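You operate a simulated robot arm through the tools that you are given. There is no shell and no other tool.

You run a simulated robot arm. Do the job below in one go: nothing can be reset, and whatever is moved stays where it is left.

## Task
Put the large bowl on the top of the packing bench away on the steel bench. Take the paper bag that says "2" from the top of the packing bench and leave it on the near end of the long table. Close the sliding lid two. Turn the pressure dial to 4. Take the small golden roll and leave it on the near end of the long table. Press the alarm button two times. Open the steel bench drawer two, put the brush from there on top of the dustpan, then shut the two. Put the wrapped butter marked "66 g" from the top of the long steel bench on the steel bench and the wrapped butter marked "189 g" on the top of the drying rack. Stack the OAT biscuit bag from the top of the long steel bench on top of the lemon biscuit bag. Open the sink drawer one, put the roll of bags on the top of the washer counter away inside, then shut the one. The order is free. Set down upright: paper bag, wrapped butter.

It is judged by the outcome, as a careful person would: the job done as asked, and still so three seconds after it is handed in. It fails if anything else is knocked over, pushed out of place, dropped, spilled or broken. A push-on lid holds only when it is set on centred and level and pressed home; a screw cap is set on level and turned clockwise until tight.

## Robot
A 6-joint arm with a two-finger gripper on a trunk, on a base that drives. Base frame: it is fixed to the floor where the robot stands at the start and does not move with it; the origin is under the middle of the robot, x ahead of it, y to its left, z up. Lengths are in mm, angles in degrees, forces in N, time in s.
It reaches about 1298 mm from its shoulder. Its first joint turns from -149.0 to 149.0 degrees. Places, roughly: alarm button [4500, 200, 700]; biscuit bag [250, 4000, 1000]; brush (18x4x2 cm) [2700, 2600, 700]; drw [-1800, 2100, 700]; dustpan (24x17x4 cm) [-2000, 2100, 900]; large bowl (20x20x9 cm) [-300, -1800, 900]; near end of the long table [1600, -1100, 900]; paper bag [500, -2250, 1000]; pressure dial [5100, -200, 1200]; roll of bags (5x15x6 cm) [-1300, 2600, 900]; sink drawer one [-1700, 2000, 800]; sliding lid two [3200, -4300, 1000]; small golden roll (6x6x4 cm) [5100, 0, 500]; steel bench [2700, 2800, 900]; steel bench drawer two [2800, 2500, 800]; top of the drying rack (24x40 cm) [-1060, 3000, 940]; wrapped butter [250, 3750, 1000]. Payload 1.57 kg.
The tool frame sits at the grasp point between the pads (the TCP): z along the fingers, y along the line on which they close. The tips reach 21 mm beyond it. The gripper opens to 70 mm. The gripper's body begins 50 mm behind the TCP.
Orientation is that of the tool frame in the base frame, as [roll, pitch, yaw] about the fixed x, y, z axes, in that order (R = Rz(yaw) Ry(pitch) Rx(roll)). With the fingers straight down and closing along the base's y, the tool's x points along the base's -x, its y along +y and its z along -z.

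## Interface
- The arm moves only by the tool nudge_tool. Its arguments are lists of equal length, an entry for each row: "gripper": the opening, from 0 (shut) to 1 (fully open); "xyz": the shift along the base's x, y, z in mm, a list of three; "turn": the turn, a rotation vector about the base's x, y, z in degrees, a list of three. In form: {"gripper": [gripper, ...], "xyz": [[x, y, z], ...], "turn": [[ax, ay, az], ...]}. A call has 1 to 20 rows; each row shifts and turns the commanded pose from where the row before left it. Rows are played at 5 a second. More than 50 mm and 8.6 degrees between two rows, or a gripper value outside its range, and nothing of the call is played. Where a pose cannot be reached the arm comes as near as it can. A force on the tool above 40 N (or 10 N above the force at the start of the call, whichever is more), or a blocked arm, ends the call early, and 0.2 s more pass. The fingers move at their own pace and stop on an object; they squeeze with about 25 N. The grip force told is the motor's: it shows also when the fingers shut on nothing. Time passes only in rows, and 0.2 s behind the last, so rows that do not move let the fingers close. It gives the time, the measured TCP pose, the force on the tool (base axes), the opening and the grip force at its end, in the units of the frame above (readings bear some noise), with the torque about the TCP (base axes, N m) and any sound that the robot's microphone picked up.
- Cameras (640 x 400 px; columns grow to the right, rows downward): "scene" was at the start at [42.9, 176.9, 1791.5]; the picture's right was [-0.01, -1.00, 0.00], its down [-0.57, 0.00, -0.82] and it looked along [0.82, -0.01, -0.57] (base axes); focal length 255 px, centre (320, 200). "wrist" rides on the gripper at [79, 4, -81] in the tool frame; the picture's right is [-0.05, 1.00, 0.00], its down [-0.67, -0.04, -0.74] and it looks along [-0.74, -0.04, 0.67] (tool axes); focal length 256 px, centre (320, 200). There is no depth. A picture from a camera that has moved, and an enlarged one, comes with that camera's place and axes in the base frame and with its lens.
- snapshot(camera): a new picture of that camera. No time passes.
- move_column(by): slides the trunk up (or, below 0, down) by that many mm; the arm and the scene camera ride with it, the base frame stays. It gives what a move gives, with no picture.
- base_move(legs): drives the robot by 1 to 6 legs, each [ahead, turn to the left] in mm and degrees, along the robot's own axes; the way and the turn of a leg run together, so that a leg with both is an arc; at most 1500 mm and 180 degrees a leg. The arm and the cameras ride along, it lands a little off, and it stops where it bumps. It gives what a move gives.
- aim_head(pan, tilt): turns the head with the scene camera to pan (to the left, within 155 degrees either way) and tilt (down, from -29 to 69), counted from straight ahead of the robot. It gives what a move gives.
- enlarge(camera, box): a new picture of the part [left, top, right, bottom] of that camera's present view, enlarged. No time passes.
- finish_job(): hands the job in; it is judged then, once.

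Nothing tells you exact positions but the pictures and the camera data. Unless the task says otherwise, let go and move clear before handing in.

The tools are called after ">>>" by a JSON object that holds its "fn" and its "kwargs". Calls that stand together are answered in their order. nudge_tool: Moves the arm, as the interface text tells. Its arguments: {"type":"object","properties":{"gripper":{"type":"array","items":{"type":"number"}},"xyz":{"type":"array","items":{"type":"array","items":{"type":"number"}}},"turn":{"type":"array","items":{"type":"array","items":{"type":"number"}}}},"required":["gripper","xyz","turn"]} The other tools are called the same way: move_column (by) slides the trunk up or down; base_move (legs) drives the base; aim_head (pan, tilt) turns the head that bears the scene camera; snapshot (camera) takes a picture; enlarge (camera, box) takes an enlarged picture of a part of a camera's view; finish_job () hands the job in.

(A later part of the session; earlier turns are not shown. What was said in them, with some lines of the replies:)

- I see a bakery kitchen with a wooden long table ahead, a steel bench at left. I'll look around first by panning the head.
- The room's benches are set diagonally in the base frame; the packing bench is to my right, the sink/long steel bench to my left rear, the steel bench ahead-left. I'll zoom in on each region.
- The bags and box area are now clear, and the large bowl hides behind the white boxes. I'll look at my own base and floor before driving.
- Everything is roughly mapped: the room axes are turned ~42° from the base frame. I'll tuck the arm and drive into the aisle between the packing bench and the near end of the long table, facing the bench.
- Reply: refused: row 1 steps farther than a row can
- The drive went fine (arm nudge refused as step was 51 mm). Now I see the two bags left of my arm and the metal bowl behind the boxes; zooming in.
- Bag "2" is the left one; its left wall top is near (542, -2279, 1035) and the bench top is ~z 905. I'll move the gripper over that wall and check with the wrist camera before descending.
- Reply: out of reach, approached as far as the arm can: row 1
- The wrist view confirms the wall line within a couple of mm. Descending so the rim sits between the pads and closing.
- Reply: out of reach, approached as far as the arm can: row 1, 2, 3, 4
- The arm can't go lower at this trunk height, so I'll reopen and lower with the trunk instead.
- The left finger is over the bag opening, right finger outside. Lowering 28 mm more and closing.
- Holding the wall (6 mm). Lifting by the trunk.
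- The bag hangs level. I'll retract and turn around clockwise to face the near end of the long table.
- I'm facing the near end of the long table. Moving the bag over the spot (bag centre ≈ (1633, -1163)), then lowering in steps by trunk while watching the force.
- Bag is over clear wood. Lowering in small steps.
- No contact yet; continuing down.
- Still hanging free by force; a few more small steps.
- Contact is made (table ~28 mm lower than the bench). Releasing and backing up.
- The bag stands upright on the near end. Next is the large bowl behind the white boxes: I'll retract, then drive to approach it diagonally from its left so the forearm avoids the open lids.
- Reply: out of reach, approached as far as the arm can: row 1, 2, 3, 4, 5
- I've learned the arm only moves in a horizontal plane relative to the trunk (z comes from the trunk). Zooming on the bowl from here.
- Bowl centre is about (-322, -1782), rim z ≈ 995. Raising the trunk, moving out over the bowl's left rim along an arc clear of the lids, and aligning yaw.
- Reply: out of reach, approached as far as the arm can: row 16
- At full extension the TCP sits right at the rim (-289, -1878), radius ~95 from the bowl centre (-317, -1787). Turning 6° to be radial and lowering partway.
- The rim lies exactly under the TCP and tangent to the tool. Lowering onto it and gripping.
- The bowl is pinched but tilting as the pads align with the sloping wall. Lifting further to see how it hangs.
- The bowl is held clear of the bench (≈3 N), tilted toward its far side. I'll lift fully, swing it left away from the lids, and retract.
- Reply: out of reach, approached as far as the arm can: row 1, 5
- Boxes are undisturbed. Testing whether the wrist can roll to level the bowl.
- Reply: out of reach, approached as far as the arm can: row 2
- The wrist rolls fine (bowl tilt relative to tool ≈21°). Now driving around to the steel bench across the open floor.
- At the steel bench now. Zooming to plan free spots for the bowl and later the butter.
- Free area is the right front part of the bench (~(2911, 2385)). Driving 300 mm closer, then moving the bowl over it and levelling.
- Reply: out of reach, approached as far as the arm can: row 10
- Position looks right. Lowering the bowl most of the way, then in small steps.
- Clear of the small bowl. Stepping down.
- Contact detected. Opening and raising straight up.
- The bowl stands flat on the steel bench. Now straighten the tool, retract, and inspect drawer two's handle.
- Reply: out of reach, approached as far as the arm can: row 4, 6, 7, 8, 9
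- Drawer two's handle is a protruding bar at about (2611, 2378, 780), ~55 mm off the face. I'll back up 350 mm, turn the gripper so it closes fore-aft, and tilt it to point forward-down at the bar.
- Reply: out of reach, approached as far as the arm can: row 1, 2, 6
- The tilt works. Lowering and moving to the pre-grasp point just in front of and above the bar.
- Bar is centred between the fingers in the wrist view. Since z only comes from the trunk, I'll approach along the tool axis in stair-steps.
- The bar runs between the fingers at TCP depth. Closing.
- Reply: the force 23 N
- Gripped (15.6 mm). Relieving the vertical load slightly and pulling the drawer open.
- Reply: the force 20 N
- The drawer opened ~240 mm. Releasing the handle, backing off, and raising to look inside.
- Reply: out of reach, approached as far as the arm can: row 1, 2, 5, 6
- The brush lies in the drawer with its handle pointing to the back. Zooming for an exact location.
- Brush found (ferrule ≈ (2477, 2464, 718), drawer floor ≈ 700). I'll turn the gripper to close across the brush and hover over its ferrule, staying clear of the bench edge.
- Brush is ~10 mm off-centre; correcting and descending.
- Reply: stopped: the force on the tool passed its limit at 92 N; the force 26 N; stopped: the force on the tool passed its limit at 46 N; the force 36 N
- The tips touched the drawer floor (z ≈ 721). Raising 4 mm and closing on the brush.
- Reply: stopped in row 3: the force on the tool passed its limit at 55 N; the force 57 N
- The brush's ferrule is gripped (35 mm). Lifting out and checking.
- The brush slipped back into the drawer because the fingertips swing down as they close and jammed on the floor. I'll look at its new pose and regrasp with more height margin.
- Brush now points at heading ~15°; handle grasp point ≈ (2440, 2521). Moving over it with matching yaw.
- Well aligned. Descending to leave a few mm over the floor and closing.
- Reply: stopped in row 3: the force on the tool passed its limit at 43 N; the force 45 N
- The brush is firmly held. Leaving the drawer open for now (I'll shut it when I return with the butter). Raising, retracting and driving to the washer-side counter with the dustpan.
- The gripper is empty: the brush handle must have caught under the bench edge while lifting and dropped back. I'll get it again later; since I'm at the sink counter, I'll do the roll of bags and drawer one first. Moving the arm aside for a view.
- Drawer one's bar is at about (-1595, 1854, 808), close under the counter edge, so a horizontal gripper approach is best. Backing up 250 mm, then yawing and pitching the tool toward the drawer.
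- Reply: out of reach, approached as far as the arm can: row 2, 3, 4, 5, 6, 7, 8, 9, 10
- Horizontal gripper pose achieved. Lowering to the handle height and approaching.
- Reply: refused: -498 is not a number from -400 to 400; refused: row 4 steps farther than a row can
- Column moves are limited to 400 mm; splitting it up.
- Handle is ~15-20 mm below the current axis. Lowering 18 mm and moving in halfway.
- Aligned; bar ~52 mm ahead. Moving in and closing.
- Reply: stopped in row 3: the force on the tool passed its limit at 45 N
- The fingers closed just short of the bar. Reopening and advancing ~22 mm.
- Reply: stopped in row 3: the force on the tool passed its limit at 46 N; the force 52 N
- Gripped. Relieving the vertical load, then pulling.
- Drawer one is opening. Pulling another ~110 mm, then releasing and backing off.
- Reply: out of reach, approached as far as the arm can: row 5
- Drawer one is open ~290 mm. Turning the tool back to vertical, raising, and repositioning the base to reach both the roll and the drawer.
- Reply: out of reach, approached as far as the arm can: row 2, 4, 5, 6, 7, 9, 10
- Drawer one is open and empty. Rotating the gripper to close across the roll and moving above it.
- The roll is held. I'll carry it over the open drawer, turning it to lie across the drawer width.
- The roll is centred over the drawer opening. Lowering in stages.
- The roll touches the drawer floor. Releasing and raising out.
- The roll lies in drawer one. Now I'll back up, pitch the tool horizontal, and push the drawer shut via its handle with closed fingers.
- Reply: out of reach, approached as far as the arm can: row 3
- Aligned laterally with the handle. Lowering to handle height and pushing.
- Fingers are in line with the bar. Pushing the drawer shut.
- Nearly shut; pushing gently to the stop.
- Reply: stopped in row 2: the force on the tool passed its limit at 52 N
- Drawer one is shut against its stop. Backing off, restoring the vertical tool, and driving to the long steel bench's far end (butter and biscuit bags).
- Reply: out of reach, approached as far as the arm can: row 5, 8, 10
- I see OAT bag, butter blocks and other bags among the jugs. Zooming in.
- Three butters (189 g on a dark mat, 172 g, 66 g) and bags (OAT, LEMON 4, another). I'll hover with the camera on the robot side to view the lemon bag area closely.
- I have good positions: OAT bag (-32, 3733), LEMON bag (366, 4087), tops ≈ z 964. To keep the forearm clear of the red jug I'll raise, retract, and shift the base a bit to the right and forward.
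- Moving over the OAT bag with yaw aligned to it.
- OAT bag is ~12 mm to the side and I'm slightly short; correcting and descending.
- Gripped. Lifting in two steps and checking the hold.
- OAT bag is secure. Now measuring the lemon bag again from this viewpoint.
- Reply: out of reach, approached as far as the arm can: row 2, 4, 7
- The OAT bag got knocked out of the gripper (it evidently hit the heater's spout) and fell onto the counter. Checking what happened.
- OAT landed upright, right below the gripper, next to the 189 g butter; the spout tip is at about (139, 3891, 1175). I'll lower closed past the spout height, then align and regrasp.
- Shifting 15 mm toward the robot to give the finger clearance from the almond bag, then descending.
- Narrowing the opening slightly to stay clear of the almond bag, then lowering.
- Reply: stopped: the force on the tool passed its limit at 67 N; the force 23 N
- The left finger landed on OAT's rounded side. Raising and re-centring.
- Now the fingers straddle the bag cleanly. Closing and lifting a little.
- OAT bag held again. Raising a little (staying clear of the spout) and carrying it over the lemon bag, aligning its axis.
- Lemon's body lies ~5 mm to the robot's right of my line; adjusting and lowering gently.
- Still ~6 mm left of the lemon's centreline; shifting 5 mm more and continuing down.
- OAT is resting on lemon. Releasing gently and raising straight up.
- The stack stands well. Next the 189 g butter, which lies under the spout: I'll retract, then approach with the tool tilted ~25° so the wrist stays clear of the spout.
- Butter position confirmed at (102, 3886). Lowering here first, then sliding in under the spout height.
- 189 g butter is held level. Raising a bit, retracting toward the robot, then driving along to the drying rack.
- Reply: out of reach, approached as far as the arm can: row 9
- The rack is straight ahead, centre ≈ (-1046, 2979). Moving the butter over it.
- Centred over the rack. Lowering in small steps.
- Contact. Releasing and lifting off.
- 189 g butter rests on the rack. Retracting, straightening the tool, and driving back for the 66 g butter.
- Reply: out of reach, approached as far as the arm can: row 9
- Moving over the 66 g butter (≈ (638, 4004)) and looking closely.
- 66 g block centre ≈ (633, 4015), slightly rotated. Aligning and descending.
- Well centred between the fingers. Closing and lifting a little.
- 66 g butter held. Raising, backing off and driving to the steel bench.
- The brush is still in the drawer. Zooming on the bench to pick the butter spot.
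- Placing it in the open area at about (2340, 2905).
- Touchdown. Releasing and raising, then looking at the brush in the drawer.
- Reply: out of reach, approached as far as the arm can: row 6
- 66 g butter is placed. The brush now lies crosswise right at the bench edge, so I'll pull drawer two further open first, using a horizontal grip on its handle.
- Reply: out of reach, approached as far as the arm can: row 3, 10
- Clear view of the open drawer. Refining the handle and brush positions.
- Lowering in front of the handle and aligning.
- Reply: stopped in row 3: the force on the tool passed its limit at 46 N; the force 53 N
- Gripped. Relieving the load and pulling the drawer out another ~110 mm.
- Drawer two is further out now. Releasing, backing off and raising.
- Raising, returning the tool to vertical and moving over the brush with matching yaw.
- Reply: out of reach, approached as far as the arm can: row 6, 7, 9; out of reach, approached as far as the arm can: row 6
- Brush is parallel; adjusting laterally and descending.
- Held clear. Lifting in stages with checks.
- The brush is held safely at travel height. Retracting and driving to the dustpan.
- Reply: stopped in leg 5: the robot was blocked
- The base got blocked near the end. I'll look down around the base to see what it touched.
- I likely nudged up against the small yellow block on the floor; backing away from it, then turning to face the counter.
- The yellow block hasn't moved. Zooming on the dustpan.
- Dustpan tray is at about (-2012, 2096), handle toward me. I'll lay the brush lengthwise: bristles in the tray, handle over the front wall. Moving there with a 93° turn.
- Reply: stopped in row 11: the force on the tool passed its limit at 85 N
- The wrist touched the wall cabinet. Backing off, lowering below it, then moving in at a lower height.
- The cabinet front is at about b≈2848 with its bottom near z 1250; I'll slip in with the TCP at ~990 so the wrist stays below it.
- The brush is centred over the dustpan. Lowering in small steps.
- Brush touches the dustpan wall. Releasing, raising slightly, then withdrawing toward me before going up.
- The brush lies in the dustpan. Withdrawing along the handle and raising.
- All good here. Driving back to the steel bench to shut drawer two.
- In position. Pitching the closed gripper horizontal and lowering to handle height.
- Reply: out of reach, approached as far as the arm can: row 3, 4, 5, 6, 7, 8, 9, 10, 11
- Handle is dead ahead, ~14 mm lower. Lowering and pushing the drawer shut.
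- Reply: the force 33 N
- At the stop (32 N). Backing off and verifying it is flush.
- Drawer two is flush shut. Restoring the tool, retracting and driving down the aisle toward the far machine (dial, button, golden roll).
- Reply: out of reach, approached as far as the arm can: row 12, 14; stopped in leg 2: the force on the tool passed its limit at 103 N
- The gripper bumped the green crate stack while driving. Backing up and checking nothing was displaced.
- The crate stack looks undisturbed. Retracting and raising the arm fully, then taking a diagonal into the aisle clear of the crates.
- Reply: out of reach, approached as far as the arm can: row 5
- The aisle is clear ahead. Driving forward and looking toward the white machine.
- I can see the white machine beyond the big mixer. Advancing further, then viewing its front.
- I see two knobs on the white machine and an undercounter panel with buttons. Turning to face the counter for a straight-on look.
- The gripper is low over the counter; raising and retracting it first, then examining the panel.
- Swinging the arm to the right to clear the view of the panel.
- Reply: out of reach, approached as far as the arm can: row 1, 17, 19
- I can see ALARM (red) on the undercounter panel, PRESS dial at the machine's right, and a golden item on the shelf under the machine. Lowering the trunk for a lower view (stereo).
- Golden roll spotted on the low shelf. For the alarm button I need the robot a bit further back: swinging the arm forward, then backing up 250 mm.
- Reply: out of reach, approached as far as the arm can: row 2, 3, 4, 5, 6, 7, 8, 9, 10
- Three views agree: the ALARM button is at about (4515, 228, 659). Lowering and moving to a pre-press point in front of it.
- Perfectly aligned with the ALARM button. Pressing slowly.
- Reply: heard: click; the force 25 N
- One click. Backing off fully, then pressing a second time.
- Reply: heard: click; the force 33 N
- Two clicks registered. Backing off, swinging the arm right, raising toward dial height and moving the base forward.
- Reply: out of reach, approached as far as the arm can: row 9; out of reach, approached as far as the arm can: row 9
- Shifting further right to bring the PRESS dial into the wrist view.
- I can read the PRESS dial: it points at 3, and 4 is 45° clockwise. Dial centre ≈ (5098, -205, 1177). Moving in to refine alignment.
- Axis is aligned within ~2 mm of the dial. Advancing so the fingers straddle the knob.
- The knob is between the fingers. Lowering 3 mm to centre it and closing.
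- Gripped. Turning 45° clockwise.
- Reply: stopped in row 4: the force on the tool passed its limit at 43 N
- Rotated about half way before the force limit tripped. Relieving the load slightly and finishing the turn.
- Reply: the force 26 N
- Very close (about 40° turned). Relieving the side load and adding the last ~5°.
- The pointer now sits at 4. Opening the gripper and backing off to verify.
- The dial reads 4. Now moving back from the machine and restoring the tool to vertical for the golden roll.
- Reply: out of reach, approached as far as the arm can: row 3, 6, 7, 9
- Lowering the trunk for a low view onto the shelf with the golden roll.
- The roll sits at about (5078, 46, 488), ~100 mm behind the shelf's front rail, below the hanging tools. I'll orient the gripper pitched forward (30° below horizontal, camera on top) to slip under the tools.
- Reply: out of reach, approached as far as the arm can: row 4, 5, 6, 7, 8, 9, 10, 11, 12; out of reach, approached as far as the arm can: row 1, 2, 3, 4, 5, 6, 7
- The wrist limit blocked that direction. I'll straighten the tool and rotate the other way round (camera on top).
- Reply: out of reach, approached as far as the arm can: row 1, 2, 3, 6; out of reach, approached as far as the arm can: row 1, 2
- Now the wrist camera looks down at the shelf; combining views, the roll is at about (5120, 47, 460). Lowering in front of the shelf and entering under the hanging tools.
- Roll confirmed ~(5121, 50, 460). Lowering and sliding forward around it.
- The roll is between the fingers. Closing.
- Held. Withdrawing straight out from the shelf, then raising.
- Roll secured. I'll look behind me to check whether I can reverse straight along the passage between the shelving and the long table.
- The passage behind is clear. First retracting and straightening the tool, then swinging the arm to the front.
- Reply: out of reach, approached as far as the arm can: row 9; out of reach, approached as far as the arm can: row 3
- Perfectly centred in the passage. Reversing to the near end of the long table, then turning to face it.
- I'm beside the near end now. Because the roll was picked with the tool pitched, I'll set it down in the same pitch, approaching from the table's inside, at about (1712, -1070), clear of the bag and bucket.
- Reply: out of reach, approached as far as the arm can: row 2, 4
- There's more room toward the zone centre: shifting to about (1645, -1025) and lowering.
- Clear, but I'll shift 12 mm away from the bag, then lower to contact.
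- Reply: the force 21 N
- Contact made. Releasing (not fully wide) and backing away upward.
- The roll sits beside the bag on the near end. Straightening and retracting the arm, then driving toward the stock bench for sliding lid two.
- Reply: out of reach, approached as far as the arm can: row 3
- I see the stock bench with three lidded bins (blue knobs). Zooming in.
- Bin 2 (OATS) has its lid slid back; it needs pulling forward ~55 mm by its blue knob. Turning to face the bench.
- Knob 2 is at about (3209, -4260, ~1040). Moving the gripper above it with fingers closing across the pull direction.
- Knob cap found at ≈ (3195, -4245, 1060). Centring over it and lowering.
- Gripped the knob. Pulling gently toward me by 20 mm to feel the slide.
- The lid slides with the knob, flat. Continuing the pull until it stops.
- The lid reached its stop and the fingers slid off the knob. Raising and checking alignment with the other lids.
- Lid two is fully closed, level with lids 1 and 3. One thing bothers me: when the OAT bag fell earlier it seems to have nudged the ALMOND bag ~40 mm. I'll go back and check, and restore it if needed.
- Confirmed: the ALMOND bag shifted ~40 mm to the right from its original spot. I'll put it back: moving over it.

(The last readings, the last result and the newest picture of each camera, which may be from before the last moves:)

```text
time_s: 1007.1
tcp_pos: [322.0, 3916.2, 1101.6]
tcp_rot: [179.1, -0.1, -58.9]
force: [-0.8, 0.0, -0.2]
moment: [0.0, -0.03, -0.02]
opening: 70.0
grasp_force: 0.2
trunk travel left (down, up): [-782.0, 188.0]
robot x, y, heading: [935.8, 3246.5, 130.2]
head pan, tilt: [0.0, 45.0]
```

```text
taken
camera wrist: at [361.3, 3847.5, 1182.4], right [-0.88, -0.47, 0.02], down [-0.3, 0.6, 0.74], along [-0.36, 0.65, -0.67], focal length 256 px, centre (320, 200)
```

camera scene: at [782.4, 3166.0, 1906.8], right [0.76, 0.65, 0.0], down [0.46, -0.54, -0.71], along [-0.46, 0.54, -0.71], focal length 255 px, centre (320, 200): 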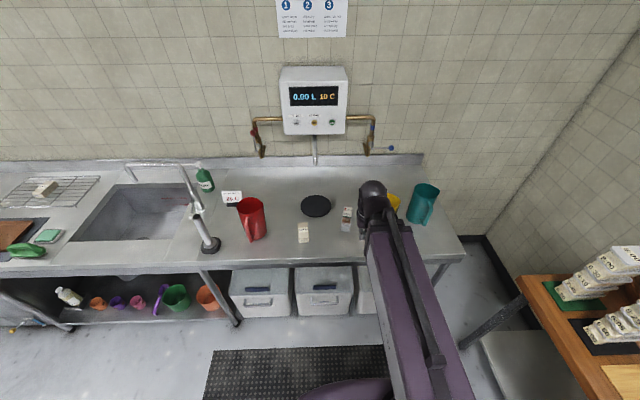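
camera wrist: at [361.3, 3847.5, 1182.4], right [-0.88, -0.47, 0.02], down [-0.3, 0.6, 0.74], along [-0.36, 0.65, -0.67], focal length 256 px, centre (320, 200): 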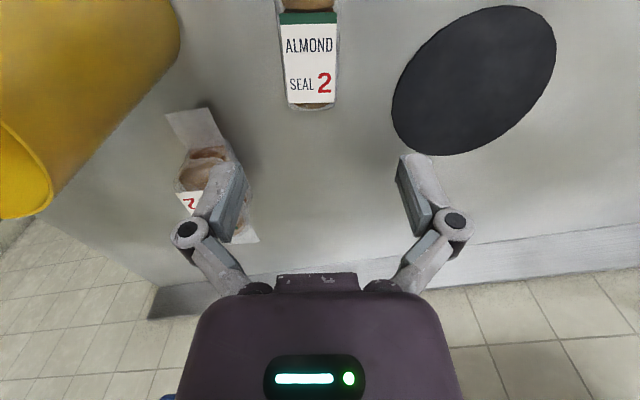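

>>> {"fn": "nudge_tool", "kwargs": {"gripper": [1, 1], "xyz": [[15.7, -8.7, 0], [0, 0, 0]], "turn": [[0, 0, -2.5], [0, 0, 0]]}}

>>> {"fn": "move_column", "kwargs": {"by": -110}}

>>> {"fn": "snapshot", "kwargs": {"camera": "wrist"}}

```text
time_s: 1007.7
tcp_pos: [339.7, 3906.6, 1099.6]
tcp_rot: [179.1, -0.1, -61.4]
force: [-0.4, -0.5, 0.3]
moment: [0.0, -0.02, 0.03]
opening: 70.1
grasp_force: 0.0
trunk travel left (down, up): [-782.0, 188.0]
robot x, y, heading: [932.8, 3251.6, 130.2]
head pan, tilt: [0.0, 45.0]
```

```text
time_s: 1009.1
tcp_pos: [339.8, 3907.1, 990.8]
tcp_rot: [178.9, 0.0, -61.4]
force: [0.6, 0.1, -0.1]
moment: [-0.03, 0.0, -0.02]
opening: 70.1
grasp_force: 0.1
trunk travel left (down, up): [-672.0, 298.0]
robot x, y, heading: [932.6, 3249.5, 130.3]
head pan, tilt: [0.0, 45.0]
```

```text
taken
camera wrist: at [374.6, 3836.4, 1072.4], right [-0.9, -0.43, 0.02], down [-0.28, 0.61, 0.74], along [-0.33, 0.67, -0.67], focal length 256 px, centre (320, 200)
```

wrist: 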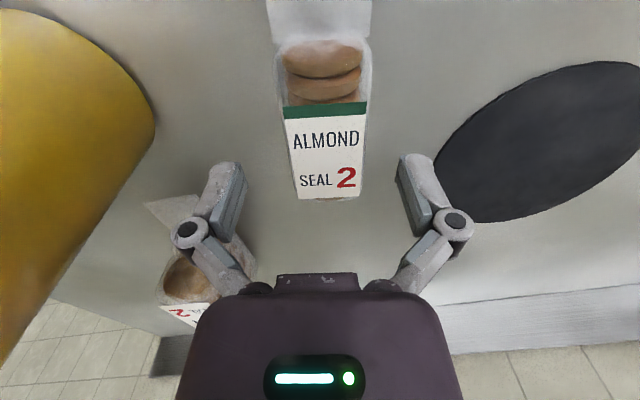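

>>> {"fn": "nudge_tool", "kwargs": {"gripper": [1, 1], "xyz": [[-3, -1.5, 0], [0, 0, 0]], "turn": [[0, 0, 0], [0, 0, 0]]}}

>>> {"fn": "move_column", "kwargs": {"by": -55}}

>>> {"fn": "nudge_tool", "kwargs": {"gripper": [0.8, 0.4, 0, 0, 0], "xyz": [[0, 0, 0], [0, 0, 0], [0, 0, 0], [0, 0, 0], [0, 0, 0]], "turn": [[0, 0, 0], [0, 0, 0], [0, 0, 0], [0, 0, 0], [0, 0, 0]]}}

>>> {"fn": "move_column", "kwargs": {"by": 15}}

>>> {"fn": "snapshot", "kwargs": {"camera": "wrist"}}

```text
time_s: 1009.8
tcp_pos: [335.5, 3904.6, 990.2]
tcp_rot: [179.0, -0.1, -61.4]
force: [0.4, 0.9, -0.3]
moment: [0.01, 0.0, 0.02]
opening: 69.8
grasp_force: 0.2
trunk travel left (down, up): [-672.0, 298.0]
robot x, y, heading: [930.1, 3248.0, 130.2]
head pan, tilt: [0.0, 45.0]
```

```text
time_s: 1010.7
tcp_pos: [335.0, 3905.2, 935.5]
tcp_rot: [179.0, 0.0, -61.4]
force: [0.8, 0.4, -0.2]
moment: [0.02, 0.0, -0.01]
opening: 70.1
grasp_force: 0.1
trunk travel left (down, up): [-617.0, 353.0]
robot x, y, heading: [932.5, 3251.1, 130.6]
head pan, tilt: [0.0, 45.0]
```

```text
time_s: 1011.9
tcp_pos: [335.8, 3904.4, 936.0]
tcp_rot: [179.0, -0.1, -61.4]
force: [-0.6, 0.5, 2.5]
moment: [-0.05, -0.13, 0.03]
opening: 51.6
grasp_force: 24.5
trunk travel left (down, up): [-617.0, 353.0]
robot x, y, heading: [934.8, 3245.2, 130.2]
head pan, tilt: [0.0, 45.0]
```

```text
time_s: 1012.5
tcp_pos: [336.2, 3905.1, 950.2]
tcp_rot: [179.0, -0.2, -61.4]
force: [-0.4, 0.0, -2.9]
moment: [-0.02, 0.0, -0.02]
opening: 51.9
grasp_force: 24.9
trunk travel left (down, up): [-632.0, 338.0]
robot x, y, heading: [935.0, 3249.0, 130.2]
head pan, tilt: [0.0, 45.0]
```

```text
taken
camera wrist: at [371.2, 3834.6, 1032.1], right [-0.9, -0.43, 0.02], down [-0.28, 0.61, 0.74], along [-0.33, 0.67, -0.67], focal length 256 px, centre (320, 200)
```

wrist: 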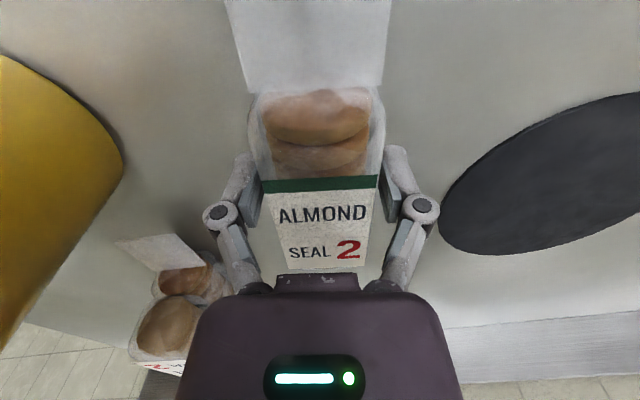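

Held. Shifting it 40 mm back to the left, re-aligning, and setting it down.

>>> {"fn": "nudge_tool", "kwargs": {"gripper": [0, 0, 0], "xyz": [[-15, -13, 0], [-15, -13, 0], [0, 0, 0]], "turn": [[0, 0, 1.7], [0, 0, 1.8], [0, 0, 0]]}}

>>> {"fn": "move_column", "kwargs": {"by": -10}}

>>> {"fn": "move_column", "kwargs": {"by": -3}}

>>> {"fn": "move_column", "kwargs": {"by": -2}}

```text
time_s: 1013.3
tcp_pos: [304.8, 3879.8, 950.0]
tcp_rot: [179.0, -0.1, -57.9]
force: [-1.1, -0.4, -2.7]
moment: [-0.03, -0.04, 0.01]
opening: 51.6
grasp_force: 24.7
trunk travel left (down, up): [-632.0, 338.0]
robot x, y, heading: [930.7, 3249.4, 130.0]
head pan, tilt: [0.0, 45.0]
```

```text
time_s: 1013.9
tcp_pos: [304.4, 3879.3, 940.6]
tcp_rot: [179.0, -0.2, -57.9]
force: [-0.4, -0.2, -2.4]
moment: [-0.09, 0.02, 0.0]
opening: 52.0
grasp_force: 25.3
trunk travel left (down, up): [-622.0, 348.0]
robot x, y, heading: [934.5, 3249.2, 130.2]
head pan, tilt: [0.0, 45.0]
```

```text
time_s: 1014.4
tcp_pos: [305.6, 3879.9, 937.5]
tcp_rot: [179.0, -0.1, -58.0]
force: [-0.5, -0.6, -1.3]
moment: [-0.02, 0.01, -0.05]
opening: 51.5
grasp_force: 24.7
trunk travel left (down, up): [-619.0, 351.0]
robot x, y, heading: [933.8, 3249.7, 130.5]
head pan, tilt: [0.0, 45.0]
```

```text
time_s: 1015.0
tcp_pos: [304.9, 3879.6, 935.1]
tcp_rot: [179.0, 0.1, -57.9]
force: [0.4, 0.2, 2.1]
moment: [0.04, -0.07, 0.03]
opening: 51.4
grasp_force: 25.1
trunk travel left (down, up): [-617.0, 353.0]
robot x, y, heading: [936.6, 3250.0, 130.3]
head pan, tilt: [0.0, 45.0]
```

Down on the counter. Releasing, raising straight up and retracting.

>>> {"fn": "nudge_tool", "kwargs": {"gripper": [0.8, 0.9, 1, 1], "xyz": [[0, 0, 0], [0, 0, 0], [0, 0, 0], [0, 0, 0]], "turn": [[0, 0, 0], [0, 0, 0], [0, 0, 0], [0, 0, 0]]}}

>>> {"fn": "move_column", "kwargs": {"by": 160}}

>>> {"fn": "nudge_tool", "kwargs": {"gripper": [1, 1, 1, 1, 1, 1, 1, 1], "xyz": [[32, -33, 0], [32, -33, 0], [32, -33, 0], [32, -33, 0], [32, -33, 0], [32, -33, 0], [32, -33, 0], [32, -33, 0]], "turn": [[0, 0, 0], [0, 0, 0], [0, 0, 0], [0, 0, 0], [0, 0, 0], [0, 0, 0], [0, 0, 0], [0, 0, 0]]}}

>>> {"fn": "enlarge", "kwargs": {"camera": "scene", "box": [220, 140, 440, 280]}}

>>> {"fn": "snapshot", "kwargs": {"camera": "wrist"}}

```text
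time_s: 1016.0
tcp_pos: [305.0, 3878.6, 935.3]
tcp_rot: [179.0, -0.1, -57.9]
force: [0.3, 0.8, 0.1]
moment: [0.0, -0.03, -0.03]
opening: 69.6
grasp_force: 0.0
trunk travel left (down, up): [-617.0, 353.0]
robot x, y, heading: [933.3, 3248.5, 130.1]
head pan, tilt: [0.0, 45.0]
```

```text
time_s: 1017.8
tcp_pos: [305.1, 3879.2, 1096.4]
tcp_rot: [179.1, -0.1, -57.9]
force: [0.4, 0.4, -0.1]
moment: [0.01, -0.01, -0.03]
opening: 70.3
grasp_force: 0.2
trunk travel left (down, up): [-777.0, 193.0]
robot x, y, heading: [933.7, 3247.4, 130.1]
head pan, tilt: [0.0, 45.0]
```

```text
time_s: 1019.6
tcp_pos: [550.3, 3625.4, 1096.9]
tcp_rot: [179.0, -0.1, -57.8]
force: [0.6, 0.9, -0.1]
moment: [-0.01, -0.03, 0.0]
opening: 70.0
grasp_force: 0.1
out of reach, approached as far as the arm can: row 8
trunk travel left (down, up): [-777.0, 193.0]
robot x, y, heading: [935.7, 3249.7, 130.3]
head pan, tilt: [0.0, 45.0]
```

```text
2.86 times, centred on (330, 210) of scene
camera zoom: at [782.1, 3166.3, 1761.8], right [0.76, 0.65, 0.0], down [0.46, -0.54, -0.71], along [-0.46, 0.54, -0.71], focal length 728 px, centre (291, 171)
```

zoom: 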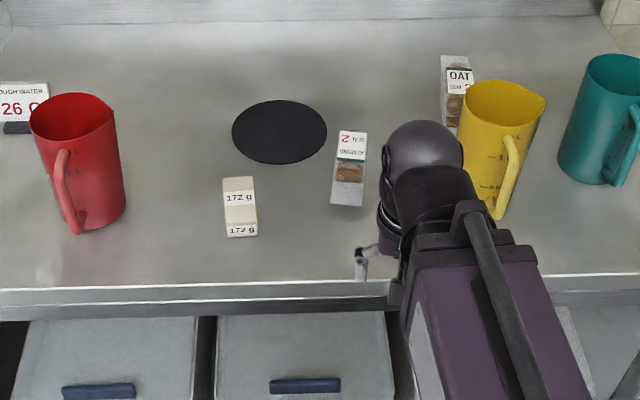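

```text
taken
camera wrist: at [591.4, 3557.9, 1177.4], right [-0.87, -0.49, 0.02], down [-0.31, 0.59, 0.74], along [-0.37, 0.64, -0.67], focal length 256 px, centre (320, 200)
```

wrist: 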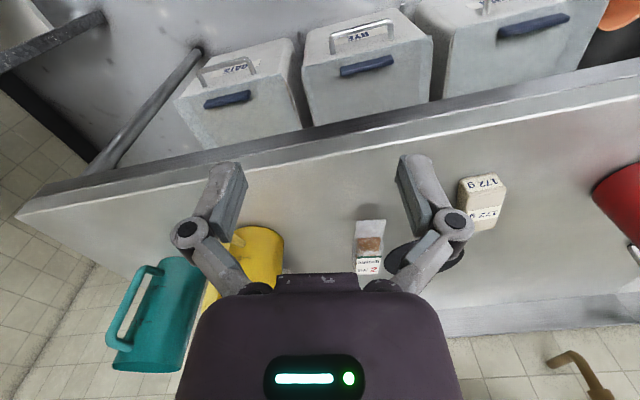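

The ALMOND bag is back at its original spot, and the OAT-on-LEMON stack stands. Backing clear of the counter and handing in.

>>> {"fn": "base_move", "kwargs": {"legs": [[-250, 0]]}}

>>> {"fn": "snapshot", "kwargs": {"camera": "scene"}}

```text
time_s: 1021.7
tcp_pos: [712.2, 3431.9, 1096.0]
tcp_rot: [179.0, -0.2, -57.8]
force: [0.5, 0.3, 0.3]
moment: [-0.01, -0.03, 0.02]
opening: 69.9
grasp_force: 0.0
trunk travel left (down, up): [-777.0, 193.0]
robot x, y, heading: [1096.1, 3057.6, 130.4]
head pan, tilt: [0.0, 45.0]
```

```text
taken
camera scene: at [945.8, 2972.8, 1761.8], right [0.76, 0.65, 0.0], down [0.46, -0.54, -0.71], along [-0.46, 0.54, -0.71], focal length 255 px, centre (320, 200)
```

scene: 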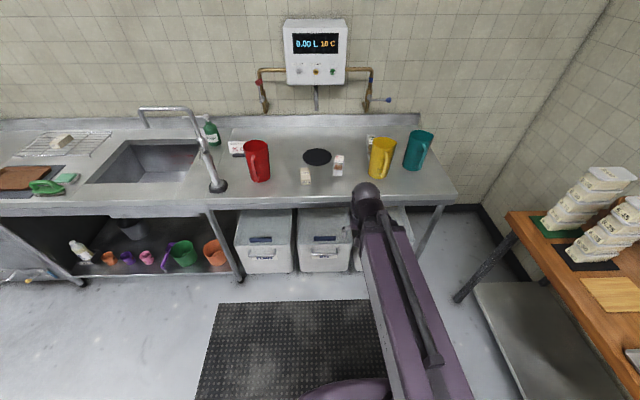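

All the tasks are in place: the 189 g butter is on the rack, the OAT bag is stacked on the LEMON bag, and the arm is clear. Handing in.

>>> {"fn": "finish_job", "kwargs": {}}

```text
The job is handed in.
```

I did every part of the job and handed it in, but there were a few mishaps along the way. I don't have the judge's result.

**Final state, as last seen in the pictures:**
- **Large bowl:** flat on the right side of the steel bench.
- **Paper bag "2":** upright on the near end of the long table.
- **Small golden roll:** beside that bag, about 100 mm from the middle of the near end.
- **Sliding lid two:** pulled forward to its stop, level with lids one and three.
- **Pressure dial:** turned 45° from 3 to 4. In the pictures the pointer looked 3–5° past the 4 mark.
- **Alarm button:** pressed twice, with a click heard each time.
- **Brush:** resting on the dustpan, bristles in the tray and handle over its front wall. Steel bench drawer two is shut.
- **Wrapped butter:** the 66 g is on the steel bench and the 189 g is on the drying rack.
- **OAT biscuit bag:** stacked on the lemon one.
- **Roll of bags:** inside sink drawer one, which is shut.

**What went wrong on the way:**
- The brush slipped out of the gripper twice, falling back into the drawer each time.
- The OAT bag fell onto the counter, most likely after catching the water heater's spout, and knocked the almond biscuit bag about 40 mm out of place. I moved the almond bag back to its original spot.
- While driving, the arm hit the green crate stack hard (about 100 N). The stack looked unmoved afterwards.
- The wrist also bumped the wall cabinet above the washer counter (about 85 N). I did not check the cabinet afterwards.
- The base was blocked once near the washer counter. The small yellow block on the floor there had not moved.
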